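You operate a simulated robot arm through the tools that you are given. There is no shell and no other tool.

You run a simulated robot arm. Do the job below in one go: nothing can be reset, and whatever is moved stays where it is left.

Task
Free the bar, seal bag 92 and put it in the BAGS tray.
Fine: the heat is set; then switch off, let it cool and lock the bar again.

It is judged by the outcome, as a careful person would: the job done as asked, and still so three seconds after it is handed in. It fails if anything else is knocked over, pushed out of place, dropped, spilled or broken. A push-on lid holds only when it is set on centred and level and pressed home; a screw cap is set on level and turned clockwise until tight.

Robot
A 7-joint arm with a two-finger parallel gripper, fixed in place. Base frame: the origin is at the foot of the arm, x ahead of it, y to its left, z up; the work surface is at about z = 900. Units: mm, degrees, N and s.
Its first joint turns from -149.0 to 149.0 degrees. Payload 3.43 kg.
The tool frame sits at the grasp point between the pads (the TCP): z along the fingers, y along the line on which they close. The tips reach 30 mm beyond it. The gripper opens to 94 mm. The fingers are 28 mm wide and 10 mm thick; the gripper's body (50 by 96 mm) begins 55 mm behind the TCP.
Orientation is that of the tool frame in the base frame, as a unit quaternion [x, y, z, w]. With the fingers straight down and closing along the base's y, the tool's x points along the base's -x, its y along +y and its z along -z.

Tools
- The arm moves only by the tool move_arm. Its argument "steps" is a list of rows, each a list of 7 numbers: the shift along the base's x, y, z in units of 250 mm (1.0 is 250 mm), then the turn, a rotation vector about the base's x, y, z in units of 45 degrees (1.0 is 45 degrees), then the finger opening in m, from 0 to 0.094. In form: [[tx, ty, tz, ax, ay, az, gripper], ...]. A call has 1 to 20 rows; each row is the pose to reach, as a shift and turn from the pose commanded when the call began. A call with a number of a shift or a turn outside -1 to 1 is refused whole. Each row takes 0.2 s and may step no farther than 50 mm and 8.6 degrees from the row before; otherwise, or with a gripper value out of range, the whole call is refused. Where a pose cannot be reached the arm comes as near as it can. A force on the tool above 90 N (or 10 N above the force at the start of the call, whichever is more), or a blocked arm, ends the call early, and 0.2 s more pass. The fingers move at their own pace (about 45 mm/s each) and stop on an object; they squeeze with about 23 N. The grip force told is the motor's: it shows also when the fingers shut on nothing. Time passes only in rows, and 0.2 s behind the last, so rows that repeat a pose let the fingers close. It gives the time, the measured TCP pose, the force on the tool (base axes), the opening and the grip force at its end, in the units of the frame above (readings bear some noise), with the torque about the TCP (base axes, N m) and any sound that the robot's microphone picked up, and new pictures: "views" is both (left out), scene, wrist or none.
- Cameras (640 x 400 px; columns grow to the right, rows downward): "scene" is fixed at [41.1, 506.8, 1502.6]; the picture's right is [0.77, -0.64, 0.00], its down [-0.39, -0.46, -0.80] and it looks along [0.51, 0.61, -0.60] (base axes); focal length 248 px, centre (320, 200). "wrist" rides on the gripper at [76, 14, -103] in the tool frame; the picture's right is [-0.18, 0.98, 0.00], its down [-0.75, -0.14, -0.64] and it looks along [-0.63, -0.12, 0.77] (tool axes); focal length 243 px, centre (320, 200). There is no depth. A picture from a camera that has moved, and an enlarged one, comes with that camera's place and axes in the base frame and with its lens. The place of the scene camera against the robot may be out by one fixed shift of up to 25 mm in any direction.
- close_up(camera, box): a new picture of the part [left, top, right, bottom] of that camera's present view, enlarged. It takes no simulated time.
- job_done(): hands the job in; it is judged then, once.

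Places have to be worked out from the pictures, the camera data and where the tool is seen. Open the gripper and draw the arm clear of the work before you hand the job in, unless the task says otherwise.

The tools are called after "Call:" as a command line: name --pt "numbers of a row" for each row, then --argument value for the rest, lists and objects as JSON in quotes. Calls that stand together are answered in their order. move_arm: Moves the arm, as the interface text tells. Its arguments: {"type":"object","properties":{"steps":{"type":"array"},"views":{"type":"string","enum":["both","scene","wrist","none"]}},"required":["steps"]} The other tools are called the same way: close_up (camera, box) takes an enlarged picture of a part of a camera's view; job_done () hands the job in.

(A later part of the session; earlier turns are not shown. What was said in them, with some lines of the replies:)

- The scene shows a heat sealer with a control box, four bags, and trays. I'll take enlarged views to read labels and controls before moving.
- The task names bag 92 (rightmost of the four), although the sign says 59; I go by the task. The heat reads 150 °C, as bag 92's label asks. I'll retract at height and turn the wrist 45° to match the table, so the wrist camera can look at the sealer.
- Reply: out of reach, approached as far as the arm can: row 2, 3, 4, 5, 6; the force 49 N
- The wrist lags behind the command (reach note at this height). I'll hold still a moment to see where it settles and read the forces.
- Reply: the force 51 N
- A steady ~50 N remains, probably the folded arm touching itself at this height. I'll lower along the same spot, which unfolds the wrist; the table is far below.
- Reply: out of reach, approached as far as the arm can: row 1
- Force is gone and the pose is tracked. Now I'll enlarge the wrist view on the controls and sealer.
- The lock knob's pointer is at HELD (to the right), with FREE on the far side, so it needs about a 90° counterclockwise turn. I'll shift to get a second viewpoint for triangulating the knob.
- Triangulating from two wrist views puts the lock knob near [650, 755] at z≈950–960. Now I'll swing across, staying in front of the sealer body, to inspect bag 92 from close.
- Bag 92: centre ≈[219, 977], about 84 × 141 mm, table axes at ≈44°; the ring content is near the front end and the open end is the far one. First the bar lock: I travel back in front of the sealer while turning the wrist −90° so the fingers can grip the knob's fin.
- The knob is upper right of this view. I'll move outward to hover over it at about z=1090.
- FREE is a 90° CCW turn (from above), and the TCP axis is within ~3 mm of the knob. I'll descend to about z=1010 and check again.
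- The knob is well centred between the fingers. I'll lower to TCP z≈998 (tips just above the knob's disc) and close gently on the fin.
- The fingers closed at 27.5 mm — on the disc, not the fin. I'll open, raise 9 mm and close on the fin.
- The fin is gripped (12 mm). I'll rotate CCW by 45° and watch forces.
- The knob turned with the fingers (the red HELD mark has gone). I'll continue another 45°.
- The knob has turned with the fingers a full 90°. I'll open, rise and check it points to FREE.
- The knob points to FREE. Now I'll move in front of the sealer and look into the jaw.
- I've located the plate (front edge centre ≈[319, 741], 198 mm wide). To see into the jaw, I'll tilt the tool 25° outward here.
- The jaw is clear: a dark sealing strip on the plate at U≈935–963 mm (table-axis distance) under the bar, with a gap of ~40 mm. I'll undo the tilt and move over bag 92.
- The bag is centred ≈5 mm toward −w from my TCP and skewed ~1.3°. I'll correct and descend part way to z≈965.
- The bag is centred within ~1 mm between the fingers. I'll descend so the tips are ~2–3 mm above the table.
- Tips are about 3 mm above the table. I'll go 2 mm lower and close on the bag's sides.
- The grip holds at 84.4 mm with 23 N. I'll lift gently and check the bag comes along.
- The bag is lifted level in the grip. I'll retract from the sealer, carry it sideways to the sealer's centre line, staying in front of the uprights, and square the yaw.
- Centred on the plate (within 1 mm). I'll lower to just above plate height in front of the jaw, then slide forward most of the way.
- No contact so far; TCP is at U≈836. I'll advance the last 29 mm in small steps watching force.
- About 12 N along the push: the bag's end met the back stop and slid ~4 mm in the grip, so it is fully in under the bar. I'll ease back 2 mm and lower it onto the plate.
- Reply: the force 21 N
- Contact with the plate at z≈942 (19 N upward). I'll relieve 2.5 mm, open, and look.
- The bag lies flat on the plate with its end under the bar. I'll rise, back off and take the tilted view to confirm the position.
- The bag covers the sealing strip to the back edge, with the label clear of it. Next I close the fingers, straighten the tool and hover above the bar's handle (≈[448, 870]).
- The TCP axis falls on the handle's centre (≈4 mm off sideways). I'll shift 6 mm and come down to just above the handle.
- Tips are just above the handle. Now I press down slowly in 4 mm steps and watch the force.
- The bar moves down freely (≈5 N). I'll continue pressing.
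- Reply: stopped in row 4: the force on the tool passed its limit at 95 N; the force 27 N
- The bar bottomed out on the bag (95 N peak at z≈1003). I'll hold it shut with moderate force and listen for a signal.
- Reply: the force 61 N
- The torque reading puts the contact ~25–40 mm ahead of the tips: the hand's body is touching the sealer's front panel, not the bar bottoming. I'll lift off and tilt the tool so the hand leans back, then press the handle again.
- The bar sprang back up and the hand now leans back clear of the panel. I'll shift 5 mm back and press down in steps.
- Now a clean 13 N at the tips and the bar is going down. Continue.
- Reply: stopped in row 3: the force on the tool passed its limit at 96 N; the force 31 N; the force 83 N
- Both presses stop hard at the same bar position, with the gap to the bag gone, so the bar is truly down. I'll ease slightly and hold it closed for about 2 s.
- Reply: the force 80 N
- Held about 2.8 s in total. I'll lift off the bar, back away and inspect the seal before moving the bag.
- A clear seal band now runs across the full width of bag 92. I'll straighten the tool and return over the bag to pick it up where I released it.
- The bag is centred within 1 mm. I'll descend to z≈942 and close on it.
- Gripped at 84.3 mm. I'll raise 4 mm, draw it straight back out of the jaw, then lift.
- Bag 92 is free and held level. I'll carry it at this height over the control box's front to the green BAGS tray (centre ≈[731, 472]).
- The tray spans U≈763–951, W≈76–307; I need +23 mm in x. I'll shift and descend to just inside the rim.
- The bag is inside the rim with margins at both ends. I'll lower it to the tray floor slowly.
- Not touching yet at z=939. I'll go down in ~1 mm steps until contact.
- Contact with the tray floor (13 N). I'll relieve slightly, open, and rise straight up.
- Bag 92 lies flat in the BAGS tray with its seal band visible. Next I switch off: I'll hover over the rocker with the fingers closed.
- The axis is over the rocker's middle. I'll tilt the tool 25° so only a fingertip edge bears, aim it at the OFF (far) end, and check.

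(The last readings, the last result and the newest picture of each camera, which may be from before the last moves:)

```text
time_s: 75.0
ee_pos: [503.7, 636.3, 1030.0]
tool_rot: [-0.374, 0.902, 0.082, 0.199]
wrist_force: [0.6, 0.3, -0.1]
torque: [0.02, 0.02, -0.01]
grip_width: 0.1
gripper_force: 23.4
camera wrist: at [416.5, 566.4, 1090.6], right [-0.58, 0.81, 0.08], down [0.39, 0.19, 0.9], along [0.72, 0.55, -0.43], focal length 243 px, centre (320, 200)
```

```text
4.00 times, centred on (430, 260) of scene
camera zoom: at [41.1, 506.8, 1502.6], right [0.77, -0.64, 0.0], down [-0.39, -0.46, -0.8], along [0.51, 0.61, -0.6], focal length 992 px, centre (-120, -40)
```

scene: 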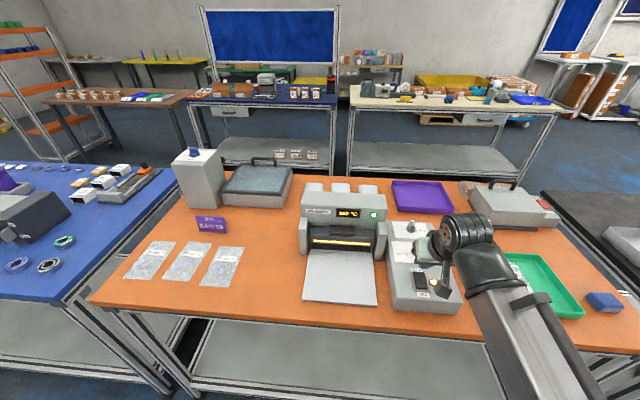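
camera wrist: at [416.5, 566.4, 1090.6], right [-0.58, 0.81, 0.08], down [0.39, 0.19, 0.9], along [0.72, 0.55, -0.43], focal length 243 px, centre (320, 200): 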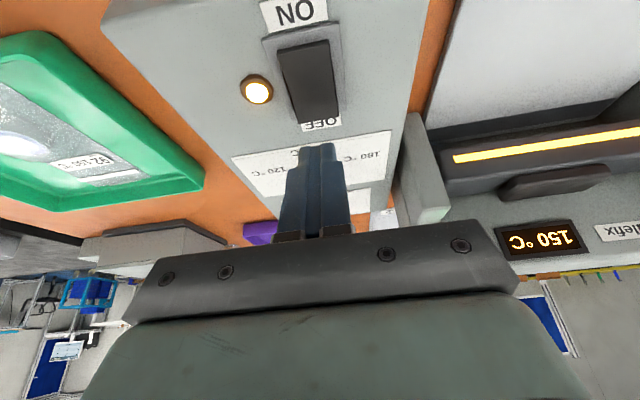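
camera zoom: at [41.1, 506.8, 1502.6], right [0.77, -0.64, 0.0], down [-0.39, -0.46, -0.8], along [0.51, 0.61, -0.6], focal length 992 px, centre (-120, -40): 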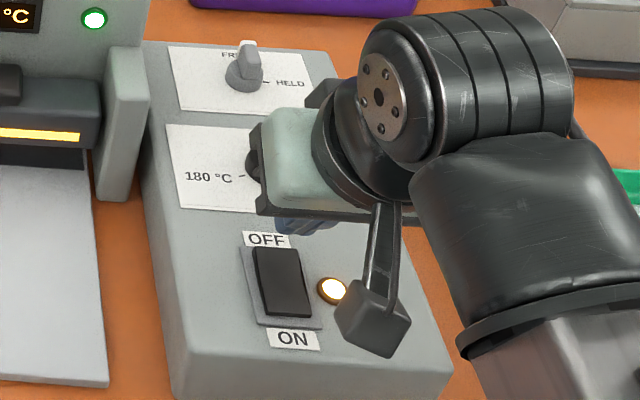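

The rocker's OFF end stands raised, and the fingertip edge is about 5–9 mm inside that end. I'll press down in small steps.

Call:
move_arm --pt "0 0 -0.03 0 0 0 0.0" --pt "0 0 -0.05 0 0 0 0.0" --pt "0 0 -0.065 0 0 0 0.0" --pt "0 0 -0.08 0 0 0 0.0" --views "both"

Call:
close_up --camera "wrist" --box '[220, 60, 420, 240]'

```text
time_s: 76.0
ee_pos: [505.3, 635.1, 1008.7]
tool_rot: [-0.374, 0.903, 0.082, 0.198]
wrist_force: [0.1, 1.1, -0.3]
torque: [0.01, 0.0, -0.03]
grip_width: 0.0
gripper_force: 22.8
camera wrist: at [417.5, 566.0, 1070.6], right [-0.58, 0.81, 0.08], down [0.39, 0.19, 0.9], along [0.72, 0.55, -0.43], focal length 243 px, centre (320, 200)
```

scene: 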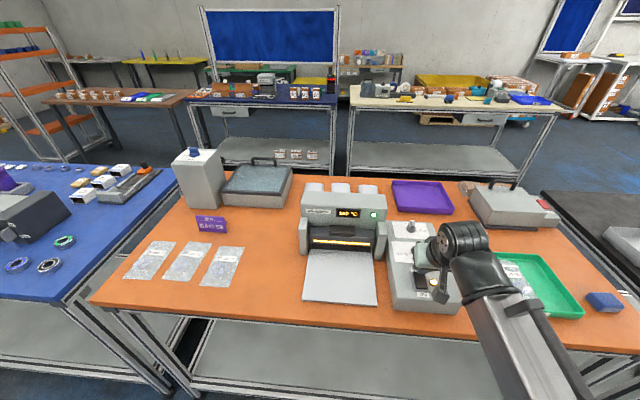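
wrist: 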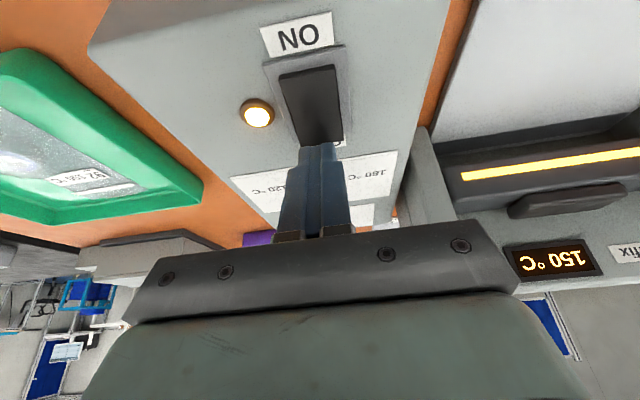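

```text
2.22 times, centred on (320, 150) of wrist
camera zoom: at [417.5, 566.0, 1070.6], right [-0.58, 0.81, 0.08], down [0.39, 0.19, 0.9], along [0.72, 0.55, -0.43], focal length 539 px, centre (320, 311)
```

zoom: 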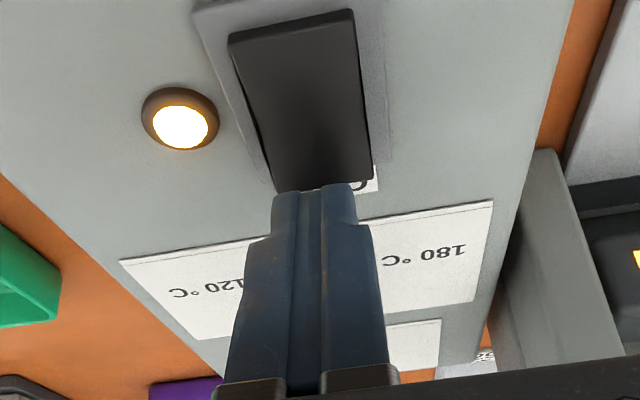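

The tip looks almost at the rocker's very end. I'll raise a little, shift 8 mm back toward the rocker's middle, and press again.

Call:
move_arm --pt "0 0 0.03 0 0 0 0.0" --pt "-0.024 -0.024 0.03 0 0 0 0.0" --pt "-0.024 -0.024 0.01 0 0 0 0.0" --pt "-0.024 -0.024 -0.01 0 0 0 0.0" --pt "-0.024 -0.024 -0.022 0 0 0 0.0" --views "wrist"

Call:
close_up --camera "wrist" --box '[220, 60, 420, 240]'

```text
time_s: 77.2
ee_pos: [500.3, 630.2, 1005.2]
tool_rot: [-0.374, 0.902, 0.083, 0.199]
wrist_force: [1.4, 2.0, 2.0]
torque: [-0.1, 0.11, 0.03]
grip_width: 0.2
gripper_force: 22.5
heard: click
camera wrist: at [412.0, 560.3, 1065.3], right [-0.58, 0.81, 0.08], down [0.39, 0.19, 0.9], along [0.72, 0.55, -0.43], focal length 243 px, centre (320, 200)
```

wrist: 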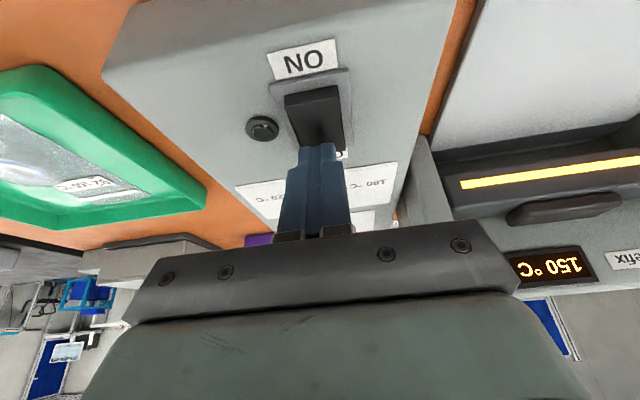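

```text
2.22 times, centred on (320, 150) of wrist
camera zoom: at [412.0, 560.3, 1065.3], right [-0.58, 0.81, 0.08], down [0.39, 0.19, 0.9], along [0.72, 0.55, -0.43], focal length 539 px, centre (320, 311)
```

zoom: 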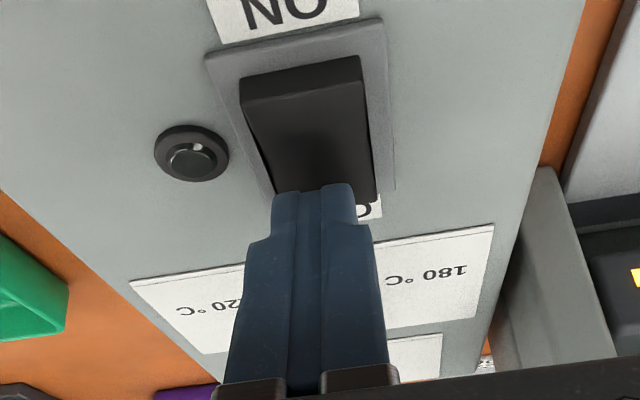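

Click heard, the lamp is dark and the rocker has flipped to OFF. I'll rise, straighten, and watch the display cool.

Call:
move_arm --pt "0 0 0.08 0 0 0 0.0" --pt "0 0 0.2 0 0 0 0.0" --pt "0 0 0.32 -0.1 0.1 0 0.02" --pt "0 0 0.38 -0.2 0.2 0 0.04" --pt "0 0 0.38 -0.3 0.3 0 0.04" --pt "0.06 0.06 0.38 -0.39 0.39 0 0.04" --pt "0.06 0.06 0.38 -0.39 0.39 0 0.04" --views "both"

Call:
close_up --camera "scene" --box '[290, 170, 470, 310]'

```text
time_s: 78.8
ee_pos: [514.5, 644.2, 1099.3]
tool_rot: [-0.383, 0.924, 0.0, 0.0]
wrist_force: [-0.2, 0.3, 0.3]
torque: [-0.01, 0.02, 0.03]
grip_width: 39.9
gripper_force: 0.1
camera wrist: at [452.3, 599.7, 1201.4], right [-0.56, 0.83, 0.0], down [0.63, 0.43, 0.64], along [0.53, 0.36, -0.77], focal length 243 px, centre (320, 200)
```

scene: 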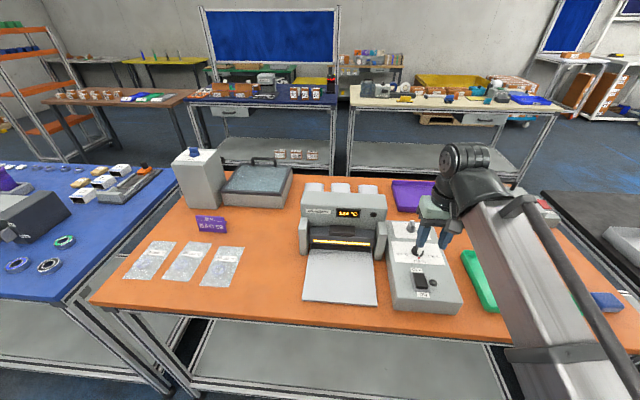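
wrist: 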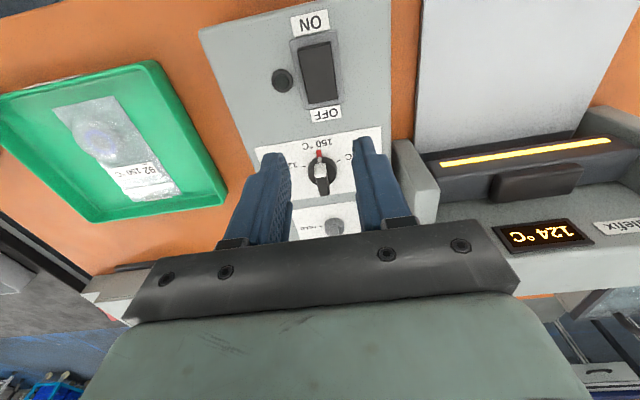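

```text
2.86 times, centred on (380, 240) of scene
camera zoom: at [41.1, 506.8, 1502.6], right [0.77, -0.64, 0.0], down [-0.39, -0.46, -0.8], along [0.51, 0.61, -0.6], focal length 708 px, centre (149, 86)
```

zoom: 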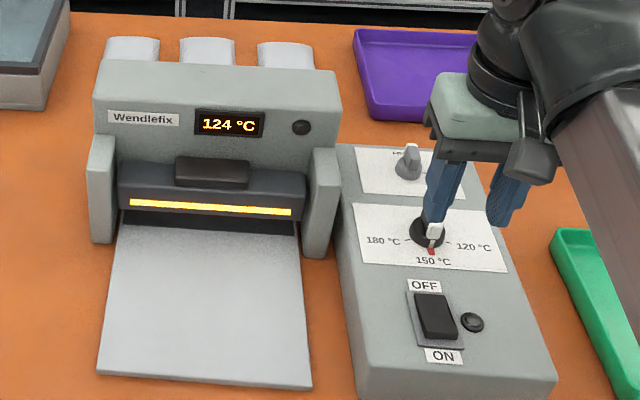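

The display is already falling (124 °C) and the green lamp is out. I'll wait here 4 s at a time and watch it.

Call:
move_arm --pt "0 0 0 0 0 0 0.04" --pt "0 0 0 0 0 0 0.04" --pt "0 0 0 0 0 0 0.04" --pt "0 0 0 0 0 0 0.04" --pt "0 0 0 0 0 0 0.04" --pt "0 0 0 0 0 0 0.04" --pt "0 0 0 0 0 0 0.04" --pt "0 0 0 0 0 0 0.04" --pt "0 0 0 0 0 0 0.04" --pt "0 0 0 0 0 0 0.04" --pt "0 0 0 0 0 0 0.04" --pt "0 0 0 0 0 0 0.04" --pt "0 0 0 0 0 0 0.04" --pt "0 0 0 0 0 0 0.04" --pt "0 0 0 0 0 0 0.04" --pt "0 0 0 0 0 0 0.04" --pt "0 0 0 0 0 0 0.04" --pt "0 0 0 0 0 0 0.04" --pt "0 0 0 0 0 0 0.04" --pt "0 0 0 0 0 0 0.04" --views "scene"

Call:
close_up --camera "scene" --box '[290, 170, 470, 310]'

```text
time_s: 83.0
ee_pos: [514.1, 644.3, 1098.4]
tool_rot: [-0.383, 0.924, 0.001, -0.001]
wrist_force: [-0.2, 0.0, -0.3]
torque: [-0.03, 0.03, 0.0]
grip_width: 40.2
gripper_force: 0.0
```

scene: 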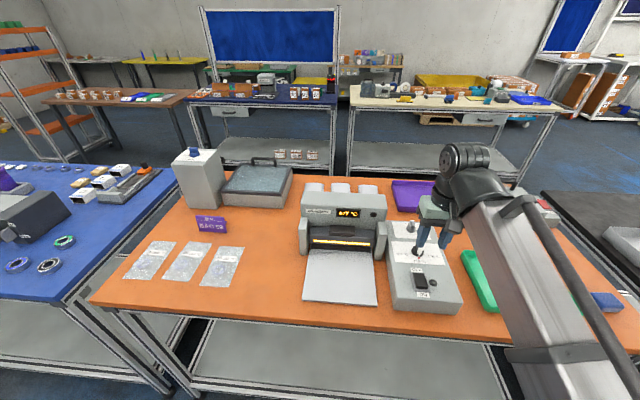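

```text
2.86 times, centred on (380, 240) of scene
camera zoom: at [41.1, 506.8, 1502.6], right [0.77, -0.64, 0.0], down [-0.39, -0.46, -0.8], along [0.51, 0.61, -0.6], focal length 708 px, centre (149, 86)
```

zoom: 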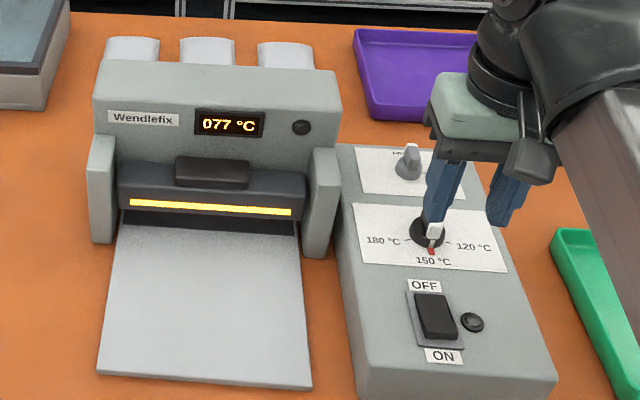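

77 °C and the bar still glows. I'll keep waiting.

Call:
move_arm --pt "0 0 0 0 0 0 0.04" --pt "0 0 0 0 0 0 0.04" --pt "0 0 0 0 0 0 0.04" --pt "0 0 0 0 0 0 0.04" --pt "0 0 0 0 0 0 0.04" --pt "0 0 0 0 0 0 0.04" --pt "0 0 0 0 0 0 0.04" --pt "0 0 0 0 0 0 0.04" --pt "0 0 0 0 0 0 0.04" --pt "0 0 0 0 0 0 0.04" --pt "0 0 0 0 0 0 0.04" --pt "0 0 0 0 0 0 0.04" --pt "0 0 0 0 0 0 0.04" --pt "0 0 0 0 0 0 0.04" --pt "0 0 0 0 0 0 0.04" --pt "0 0 0 0 0 0 0.04" --pt "0 0 0 0 0 0 0.04" --pt "0 0 0 0 0 0 0.04" --pt "0 0 0 0 0 0 0.04" --pt "0 0 0 0 0 0 0.04" --views "none"

Call:
move_arm --pt "0 0 0 0 0 0 0.04" --pt "0 0 0 0 0 0 0.04" --pt "0 0 0 0 0 0 0.04" --pt "0 0 0 0 0 0 0.04" --pt "0 0 0 0 0 0 0.04" --pt "0 0 0 0 0 0 0.04" --pt "0 0 0 0 0 0 0.04" --pt "0 0 0 0 0 0 0.04" --pt "0 0 0 0 0 0 0.04" --pt "0 0 0 0 0 0 0.04" --pt "0 0 0 0 0 0 0.04" --pt "0 0 0 0 0 0 0.04" --pt "0 0 0 0 0 0 0.04" --pt "0 0 0 0 0 0 0.04" --pt "0 0 0 0 0 0 0.04" --pt "0 0 0 0 0 0 0.04" --pt "0 0 0 0 0 0 0.04" --pt "0 0 0 0 0 0 0.04" --pt "0 0 0 0 0 0 0.04" --pt "0 0 0 0 0 0 0.04" --views "scene"

Call:
close_up --camera "scene" --box '[290, 170, 470, 310]'

```text
time_s: 87.2
ee_pos: [515.7, 644.5, 1099.8]
tool_rot: [-0.383, 0.924, 0.0, 0.0]
wrist_force: [0.0, 0.6, -0.3]
torque: [-0.01, 0.0, -0.03]
grip_width: 40.0
gripper_force: 0.1
```

```text
time_s: 91.4
ee_pos: [515.4, 644.6, 1100.8]
tool_rot: [-0.382, 0.924, 0.001, -0.001]
wrist_force: [-0.2, -0.2, -0.4]
torque: [-0.02, -0.01, 0.03]
grip_width: 39.9
gripper_force: 0.1
```

scene: 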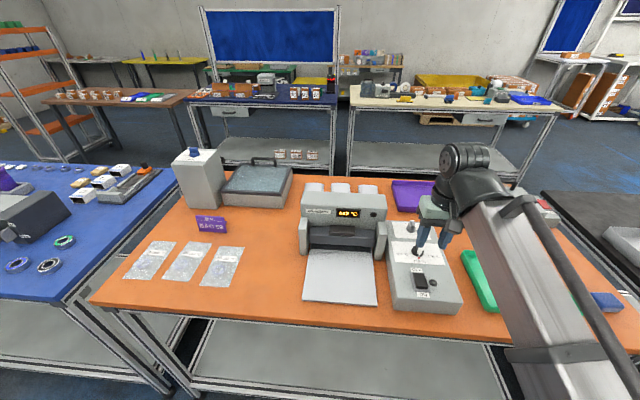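

```text
2.86 times, centred on (380, 240) of scene
camera zoom: at [41.1, 506.8, 1502.6], right [0.77, -0.64, 0.0], down [-0.39, -0.46, -0.8], along [0.51, 0.61, -0.6], focal length 708 px, centre (149, 86)
```

zoom: 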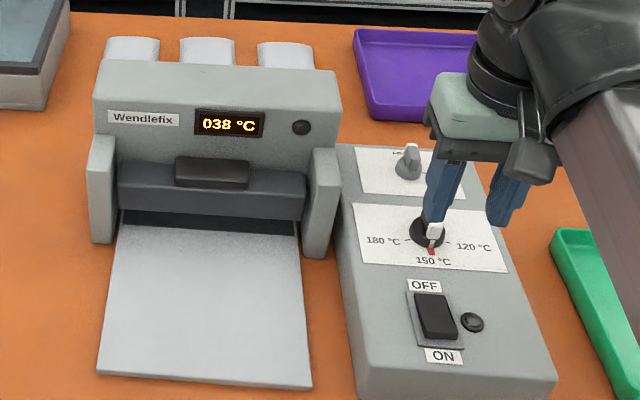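

38 °C and the glow is gone. I'll give it another 8 s to come close to room temperature.

Call:
move_arm --pt "0 0 0 0 0 0 0.04" --pt "0 0 0 0 0 0 0.04" --pt "0 0 0 0 0 0 0.04" --pt "0 0 0 0 0 0 0.04" --pt "0 0 0 0 0 0 0.04" --pt "0 0 0 0 0 0 0.04" --pt "0 0 0 0 0 0 0.04" --pt "0 0 0 0 0 0 0.04" --pt "0 0 0 0 0 0 0.04" --pt "0 0 0 0 0 0 0.04" --pt "0 0 0 0 0 0 0.04" --pt "0 0 0 0 0 0 0.04" --pt "0 0 0 0 0 0 0.04" --pt "0 0 0 0 0 0 0.04" --pt "0 0 0 0 0 0 0.04" --pt "0 0 0 0 0 0 0.04" --pt "0 0 0 0 0 0 0.04" --pt "0 0 0 0 0 0 0.04" --pt "0 0 0 0 0 0 0.04" --pt "0 0 0 0 0 0 0.04" --views "none"

Call:
move_arm --pt "0 0 0 0 0 0 0.04" --pt "0 0 0 0 0 0 0.04" --pt "0 0 0 0 0 0 0.04" --pt "0 0 0 0 0 0 0.04" --pt "0 0 0 0 0 0 0.04" --pt "0 0 0 0 0 0 0.04" --pt "0 0 0 0 0 0 0.04" --pt "0 0 0 0 0 0 0.04" --pt "0 0 0 0 0 0 0.04" --pt "0 0 0 0 0 0 0.04" --pt "0 0 0 0 0 0 0.04" --pt "0 0 0 0 0 0 0.04" --pt "0 0 0 0 0 0 0.04" --pt "0 0 0 0 0 0 0.04" --pt "0 0 0 0 0 0 0.04" --pt "0 0 0 0 0 0 0.04" --pt "0 0 0 0 0 0 0.04" --pt "0 0 0 0 0 0 0.04" --pt "0 0 0 0 0 0 0.04" --pt "0 0 0 0 0 0 0.04" --views "scene"

Call:
close_up --camera "scene" --box '[290, 170, 470, 310]'

```text
time_s: 95.6
ee_pos: [515.8, 645.1, 1099.8]
tool_rot: [-0.383, 0.924, 0.0, 0.0]
wrist_force: [0.6, 0.6, -0.4]
torque: [0.0, 0.0, -0.01]
grip_width: 39.9
gripper_force: 0.0
```

```text
time_s: 99.8
ee_pos: [515.4, 644.6, 1099.1]
tool_rot: [-0.383, 0.924, 0.0, 0.0]
wrist_force: [-0.9, 0.7, -0.3]
torque: [0.04, 0.03, 0.0]
grip_width: 40.1
gripper_force: 0.1
```

scene: 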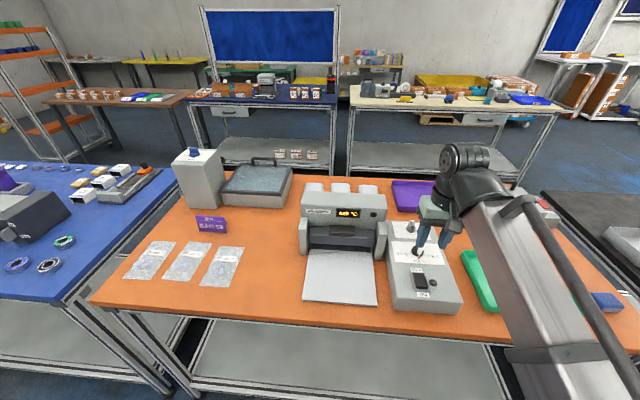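

```text
2.86 times, centred on (380, 240) of scene
camera zoom: at [41.1, 506.8, 1502.6], right [0.77, -0.64, 0.0], down [-0.39, -0.46, -0.8], along [0.51, 0.61, -0.6], focal length 708 px, centre (149, 86)
```

zoom: 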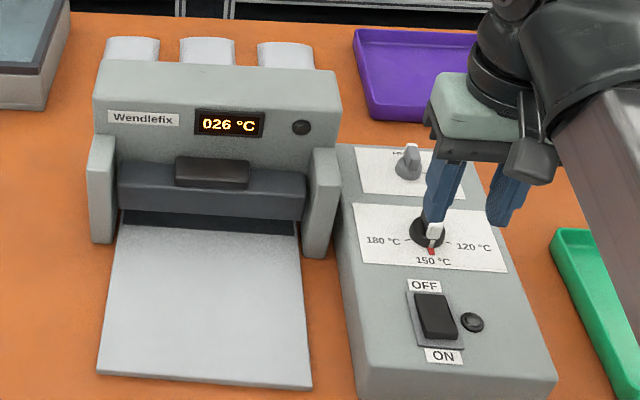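

26 °C — cooled, with the bar up. Now I return over the lock knob to grip its fin and turn it back to HELD.

Call:
move_arm --pt "0.12 0.11 0 0 0 0 0.045" --pt "0.25 0.22 0 0 0 0 0.045" --pt "0.38 0.33 0 0 0 0 0.045" --pt "0.506 0.44 0 0 0 0 0.045" --pt "0.506 0.44 -0.14 0 0 0 0.045" --pt "0.506 0.44 -0.24 0 0 0 0.045" --pt "0.506 0.44 -0.24 0 0 0 0.045" --views "wrist"

Call:
close_up --camera "wrist" --box '[220, 40, 420, 220]'

```text
time_s: 101.4
ee_pos: [641.0, 756.2, 1039.3]
tool_rot: [-0.383, 0.924, 0.0, -0.001]
wrist_force: [0.3, -0.3, -0.1]
torque: [-0.02, 0.02, 0.02]
grip_width: 44.9
gripper_force: 0.0
camera wrist: at [578.5, 710.6, 1141.2], right [-0.56, 0.83, 0.0], down [0.63, 0.43, 0.64], along [0.53, 0.36, -0.77], focal length 243 px, centre (320, 200)
```

wrist: 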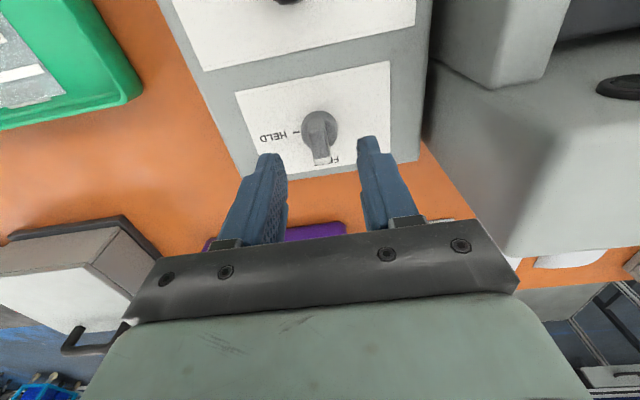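

```text
2.22 times, centred on (320, 130) of wrist
camera zoom: at [578.5, 710.6, 1141.2], right [-0.56, 0.83, 0.0], down [0.63, 0.43, 0.64], along [0.53, 0.36, -0.77], focal length 539 px, centre (320, 356)
```

zoom: 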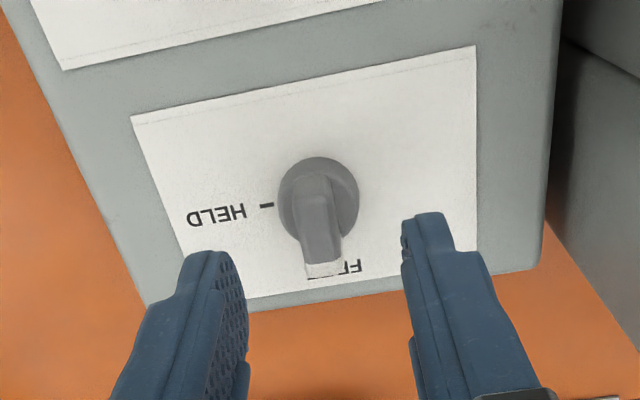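

The knob's fin is centred between the fingers. I'll descend to the earlier grip height (z≈1008) and close on it.

Call:
move_arm --pt "0.003 -0.003 -0.06 0 0 0 0.045" --pt "0.003 -0.003 -0.11 0 0 0 0.045" --pt "0.003 -0.003 -0.125 0 0 0 0.045" --pt "0.003 -0.003 -0.125 0 0 0 0.025" --pt "0.003 -0.003 -0.125 0 0 0 0.0" --pt "0.003 -0.003 -0.125 0 0 0 0.0" --pt "0.003 -0.003 -0.125 0 0 0 0.0" --views "wrist"

```text
time_s: 103.0
ee_pos: [640.4, 753.9, 1008.0]
tool_rot: [-0.382, 0.924, 0.001, 0.0]
wrist_force: [-3.7, 3.2, -1.3]
torque: [0.26, -0.18, 0.0]
grip_width: 11.8
gripper_force: 45.6
camera wrist: at [578.8, 709.9, 1110.6], right [-0.56, 0.83, 0.0], down [0.63, 0.43, 0.64], along [0.53, 0.36, -0.77], focal length 243 px, centre (320, 200)
```

wrist: 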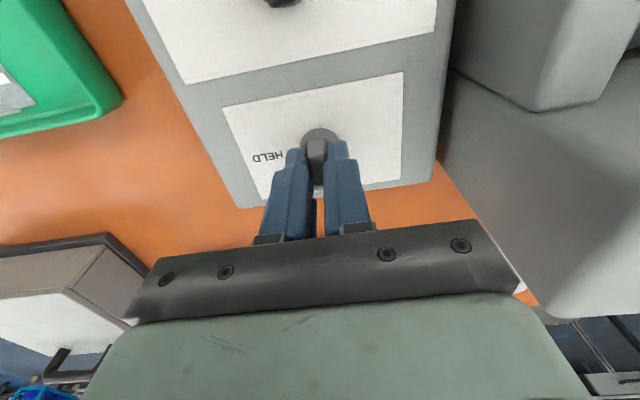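

Fin gripped at 11.8 mm. Rotating clockwise 90° back to HELD, in two 45° halves.

Call:
move_arm --pt "0 0 0 0 0 -0.125 0.0" --pt "0 0 0 0 0 -0.25 0.0" --pt "0 0 0 0 0 -0.375 0.0" --pt "0 0 0 0 0 -0.5 0.0" --pt "0 0 0 0 0 -0.625 0.0" --pt "0 0 0 0 0 -0.75 0.0" --pt "0 0 0 0 0 -0.875 0.0" --pt "0 0 0 0 0 -1.0 0.0" --views "none"

Call:
move_arm --pt "0 0 0 0 0 -0.125 0.0" --pt "0 0 0 0 0 -0.25 0.0" --pt "0 0 0 0 0 -0.375 0.0" --pt "0 0 0 0 0 -0.5 0.0" --pt "0 0 0 0 0 -0.625 0.0" --pt "0 0 0 0 0 -0.75 0.0" --pt "0 0 0 0 0 -0.875 0.0" --pt "0 0 0 0 0 -1.0 0.0" --pt "0 0 0 0 0 -1.0 0.0" --views "both"

Call:
close_up --camera "scene" --box '[370, 170, 470, 270]'

```text
time_s: 104.8
ee_pos: [641.1, 754.7, 1009.2]
tool_rot: [0.002, 1.0, 0.001, 0.0]
wrist_force: [-6.6, 14.8, 9.4]
torque: [0.23, 0.72, -0.02]
grip_width: 11.7
gripper_force: 45.0
```

```text
time_s: 106.8
ee_pos: [641.7, 755.2, 1008.6]
tool_rot: [0.383, 0.924, 0.001, 0.0]
wrist_force: [-9.6, 23.2, 6.1]
torque: [-0.07, -0.25, 0.09]
grip_width: 11.9
gripper_force: 44.8
camera wrist: at [599.0, 818.6, 1110.7], right [0.83, 0.56, 0.0], down [0.43, -0.63, 0.64], along [0.36, -0.53, -0.77], focal length 243 px, centre (320, 200)
```

scene: 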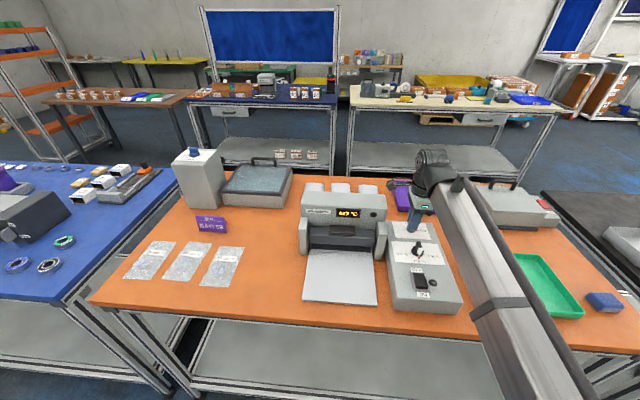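
wrist: 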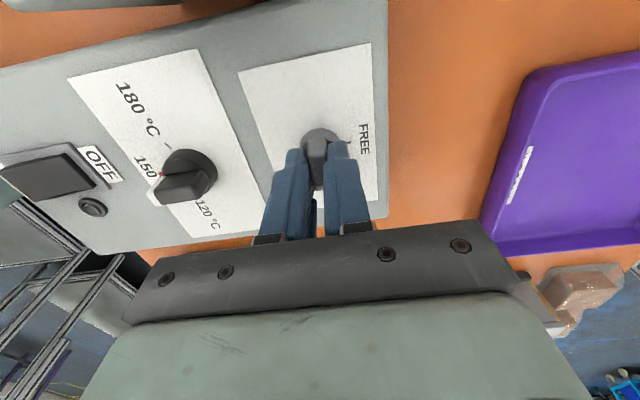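

```text
4.00 times, centred on (420, 220) of scene
camera zoom: at [41.1, 506.8, 1502.6], right [0.77, -0.64, 0.0], down [-0.39, -0.46, -0.8], along [0.51, 0.61, -0.6], focal length 992 px, centre (-80, 120)
```

zoom: 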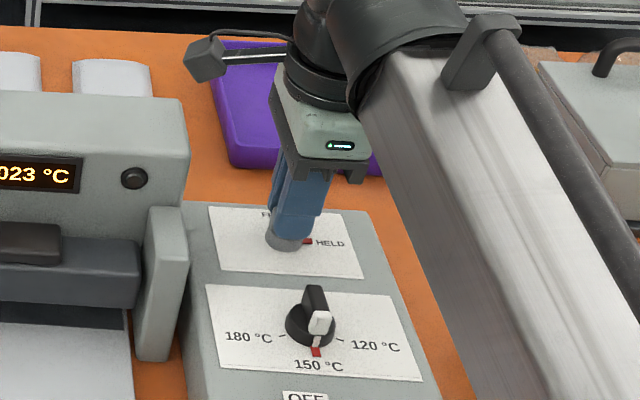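

The red HELD mark shows again. I'll release, rise, and draw the arm clear to verify.

Call:
move_arm --pt "0 0 0 0 0 0 0.03" --pt "0 0 0 0 0 0 0.045" --pt "0 0 0 0 0 0 0.045" --pt "0 0 0.1 0 0 0 0.045" --pt "0 0 0.25 0 0 0 0.045" --pt "0 0 0.38 0 0 0 0.045" --pt "-0.1 -0.12 0.4 0 0 0.14 0.06" --pt "-0.2 -0.25 0.4 0 0 0.28 0.08" --pt "-0.3 -0.38 0.4 0 0 0.42 0.09" --pt "-0.36 -0.5 0.4 0 0 0.56 0.09" --pt "-0.36 -0.64 0.4 0 0 0.7 0.09" --pt "-0.36 -0.78 0.4 0 0 0.84 0.09" --pt "-0.36 -0.9 0.4 0 0 0.98 0.09" --pt "-0.36 -0.9 0.4 0 0 0.98 0.09" --views "both"

Call:
close_up --camera "scene" --box '[290, 170, 470, 310]'

Call:
close_up --camera "scene" --box '[390, 205, 450, 250]'

Call:
close_up --camera "scene" --box '[440, 190, 640, 340]'

```text
time_s: 109.8
ee_pos: [551.2, 529.5, 1106.7]
tool_rot: [0.008, 1.0, -0.001, 0.0]
wrist_force: [0.2, -0.4, 0.3]
torque: [-0.05, -0.02, 0.0]
grip_width: 90.2
gripper_force: 0.1
camera wrist: at [476.2, 543.4, 1209.2], right [0.2, 0.98, 0.0], down [0.75, -0.15, 0.64], along [0.63, -0.13, -0.77], focal length 243 px, centre (320, 200)
```

scene: 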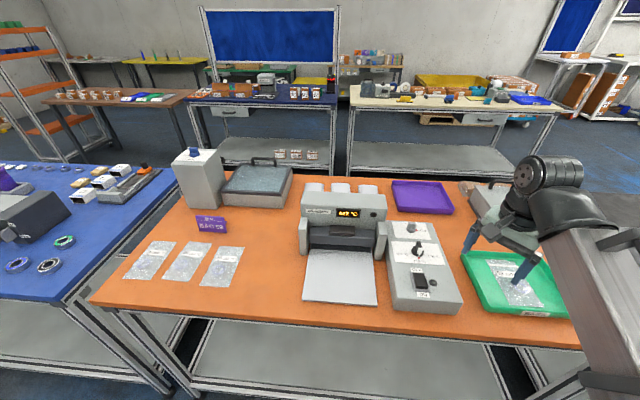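
wrist: 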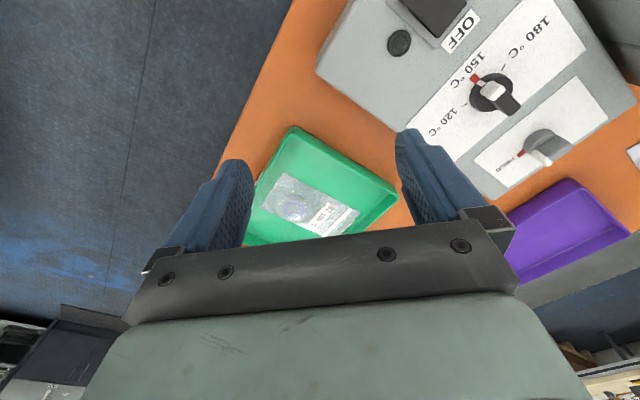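

```text
2.86 times, centred on (380, 240) of scene
camera zoom: at [41.1, 506.8, 1502.6], right [0.77, -0.64, 0.0], down [-0.39, -0.46, -0.8], along [0.51, 0.61, -0.6], focal length 708 px, centre (149, 86)
```

zoom: 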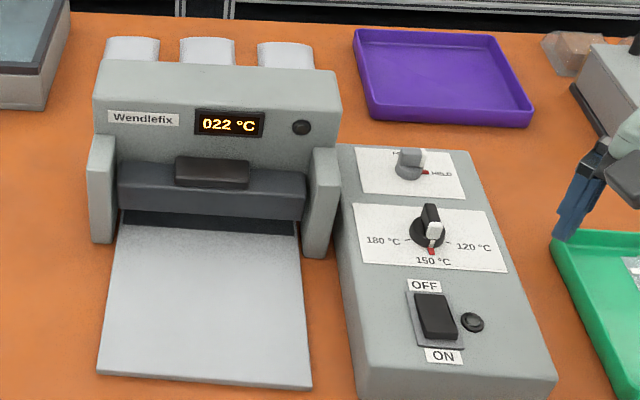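

```text
8.89 times, centred on (420, 228) of scene
camera zoom: at [41.1, 506.8, 1502.6], right [0.77, -0.64, 0.0], down [-0.39, -0.46, -0.8], along [0.51, 0.61, -0.6], focal length 2204 px, centre (-569, -44)
```

zoom: 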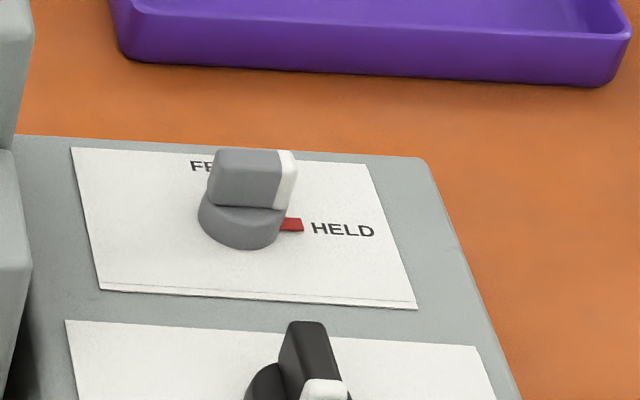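

```text
2.67 times, centred on (540, 265) of scene
camera zoom: at [41.1, 506.8, 1502.6], right [0.77, -0.64, 0.0], down [-0.39, -0.46, -0.8], along [0.51, 0.61, -0.6], focal length 661 px, centre (-267, 27)
```

zoom: 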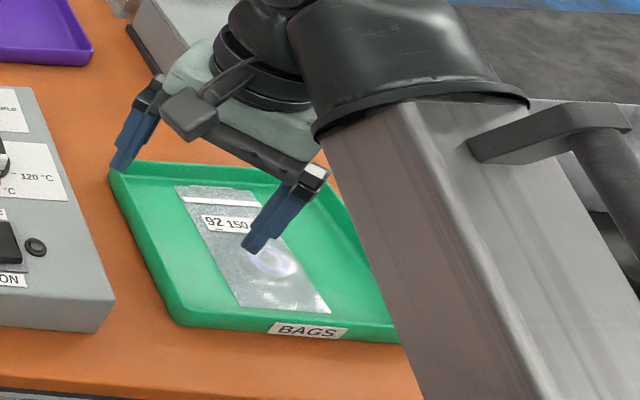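

The display reads 22 °C, the rocker is OFF with its lamp dark, and the knob is back at HELD. Bag 92 lies sealed in the BAGS tray, and the gripper is open and well above the work, so I'm handing the job in.

Call:
job_done

```text
The job is handed in.
```

Bag 92 is sealed across its full width and lying in the BAGS tray. The sealer is switched off, has cooled to 22 °C, and its bar is locked at HELD again. I left the heat setting at 150 °C, which matches the label on bag 92.

- **Sign on the table:** it says "SEAL BAG 59". I followed your instruction and sealed 92; bag 59 was not touched.
- **First press of the bar:** the hand appeared to touch the sealer's front panel, and force peaked at about 95 N. I leaned the hand back and pressed again, holding the bar shut for about 3 seconds. Nothing in the pictures looked moved or damaged, and the seal band is clear.
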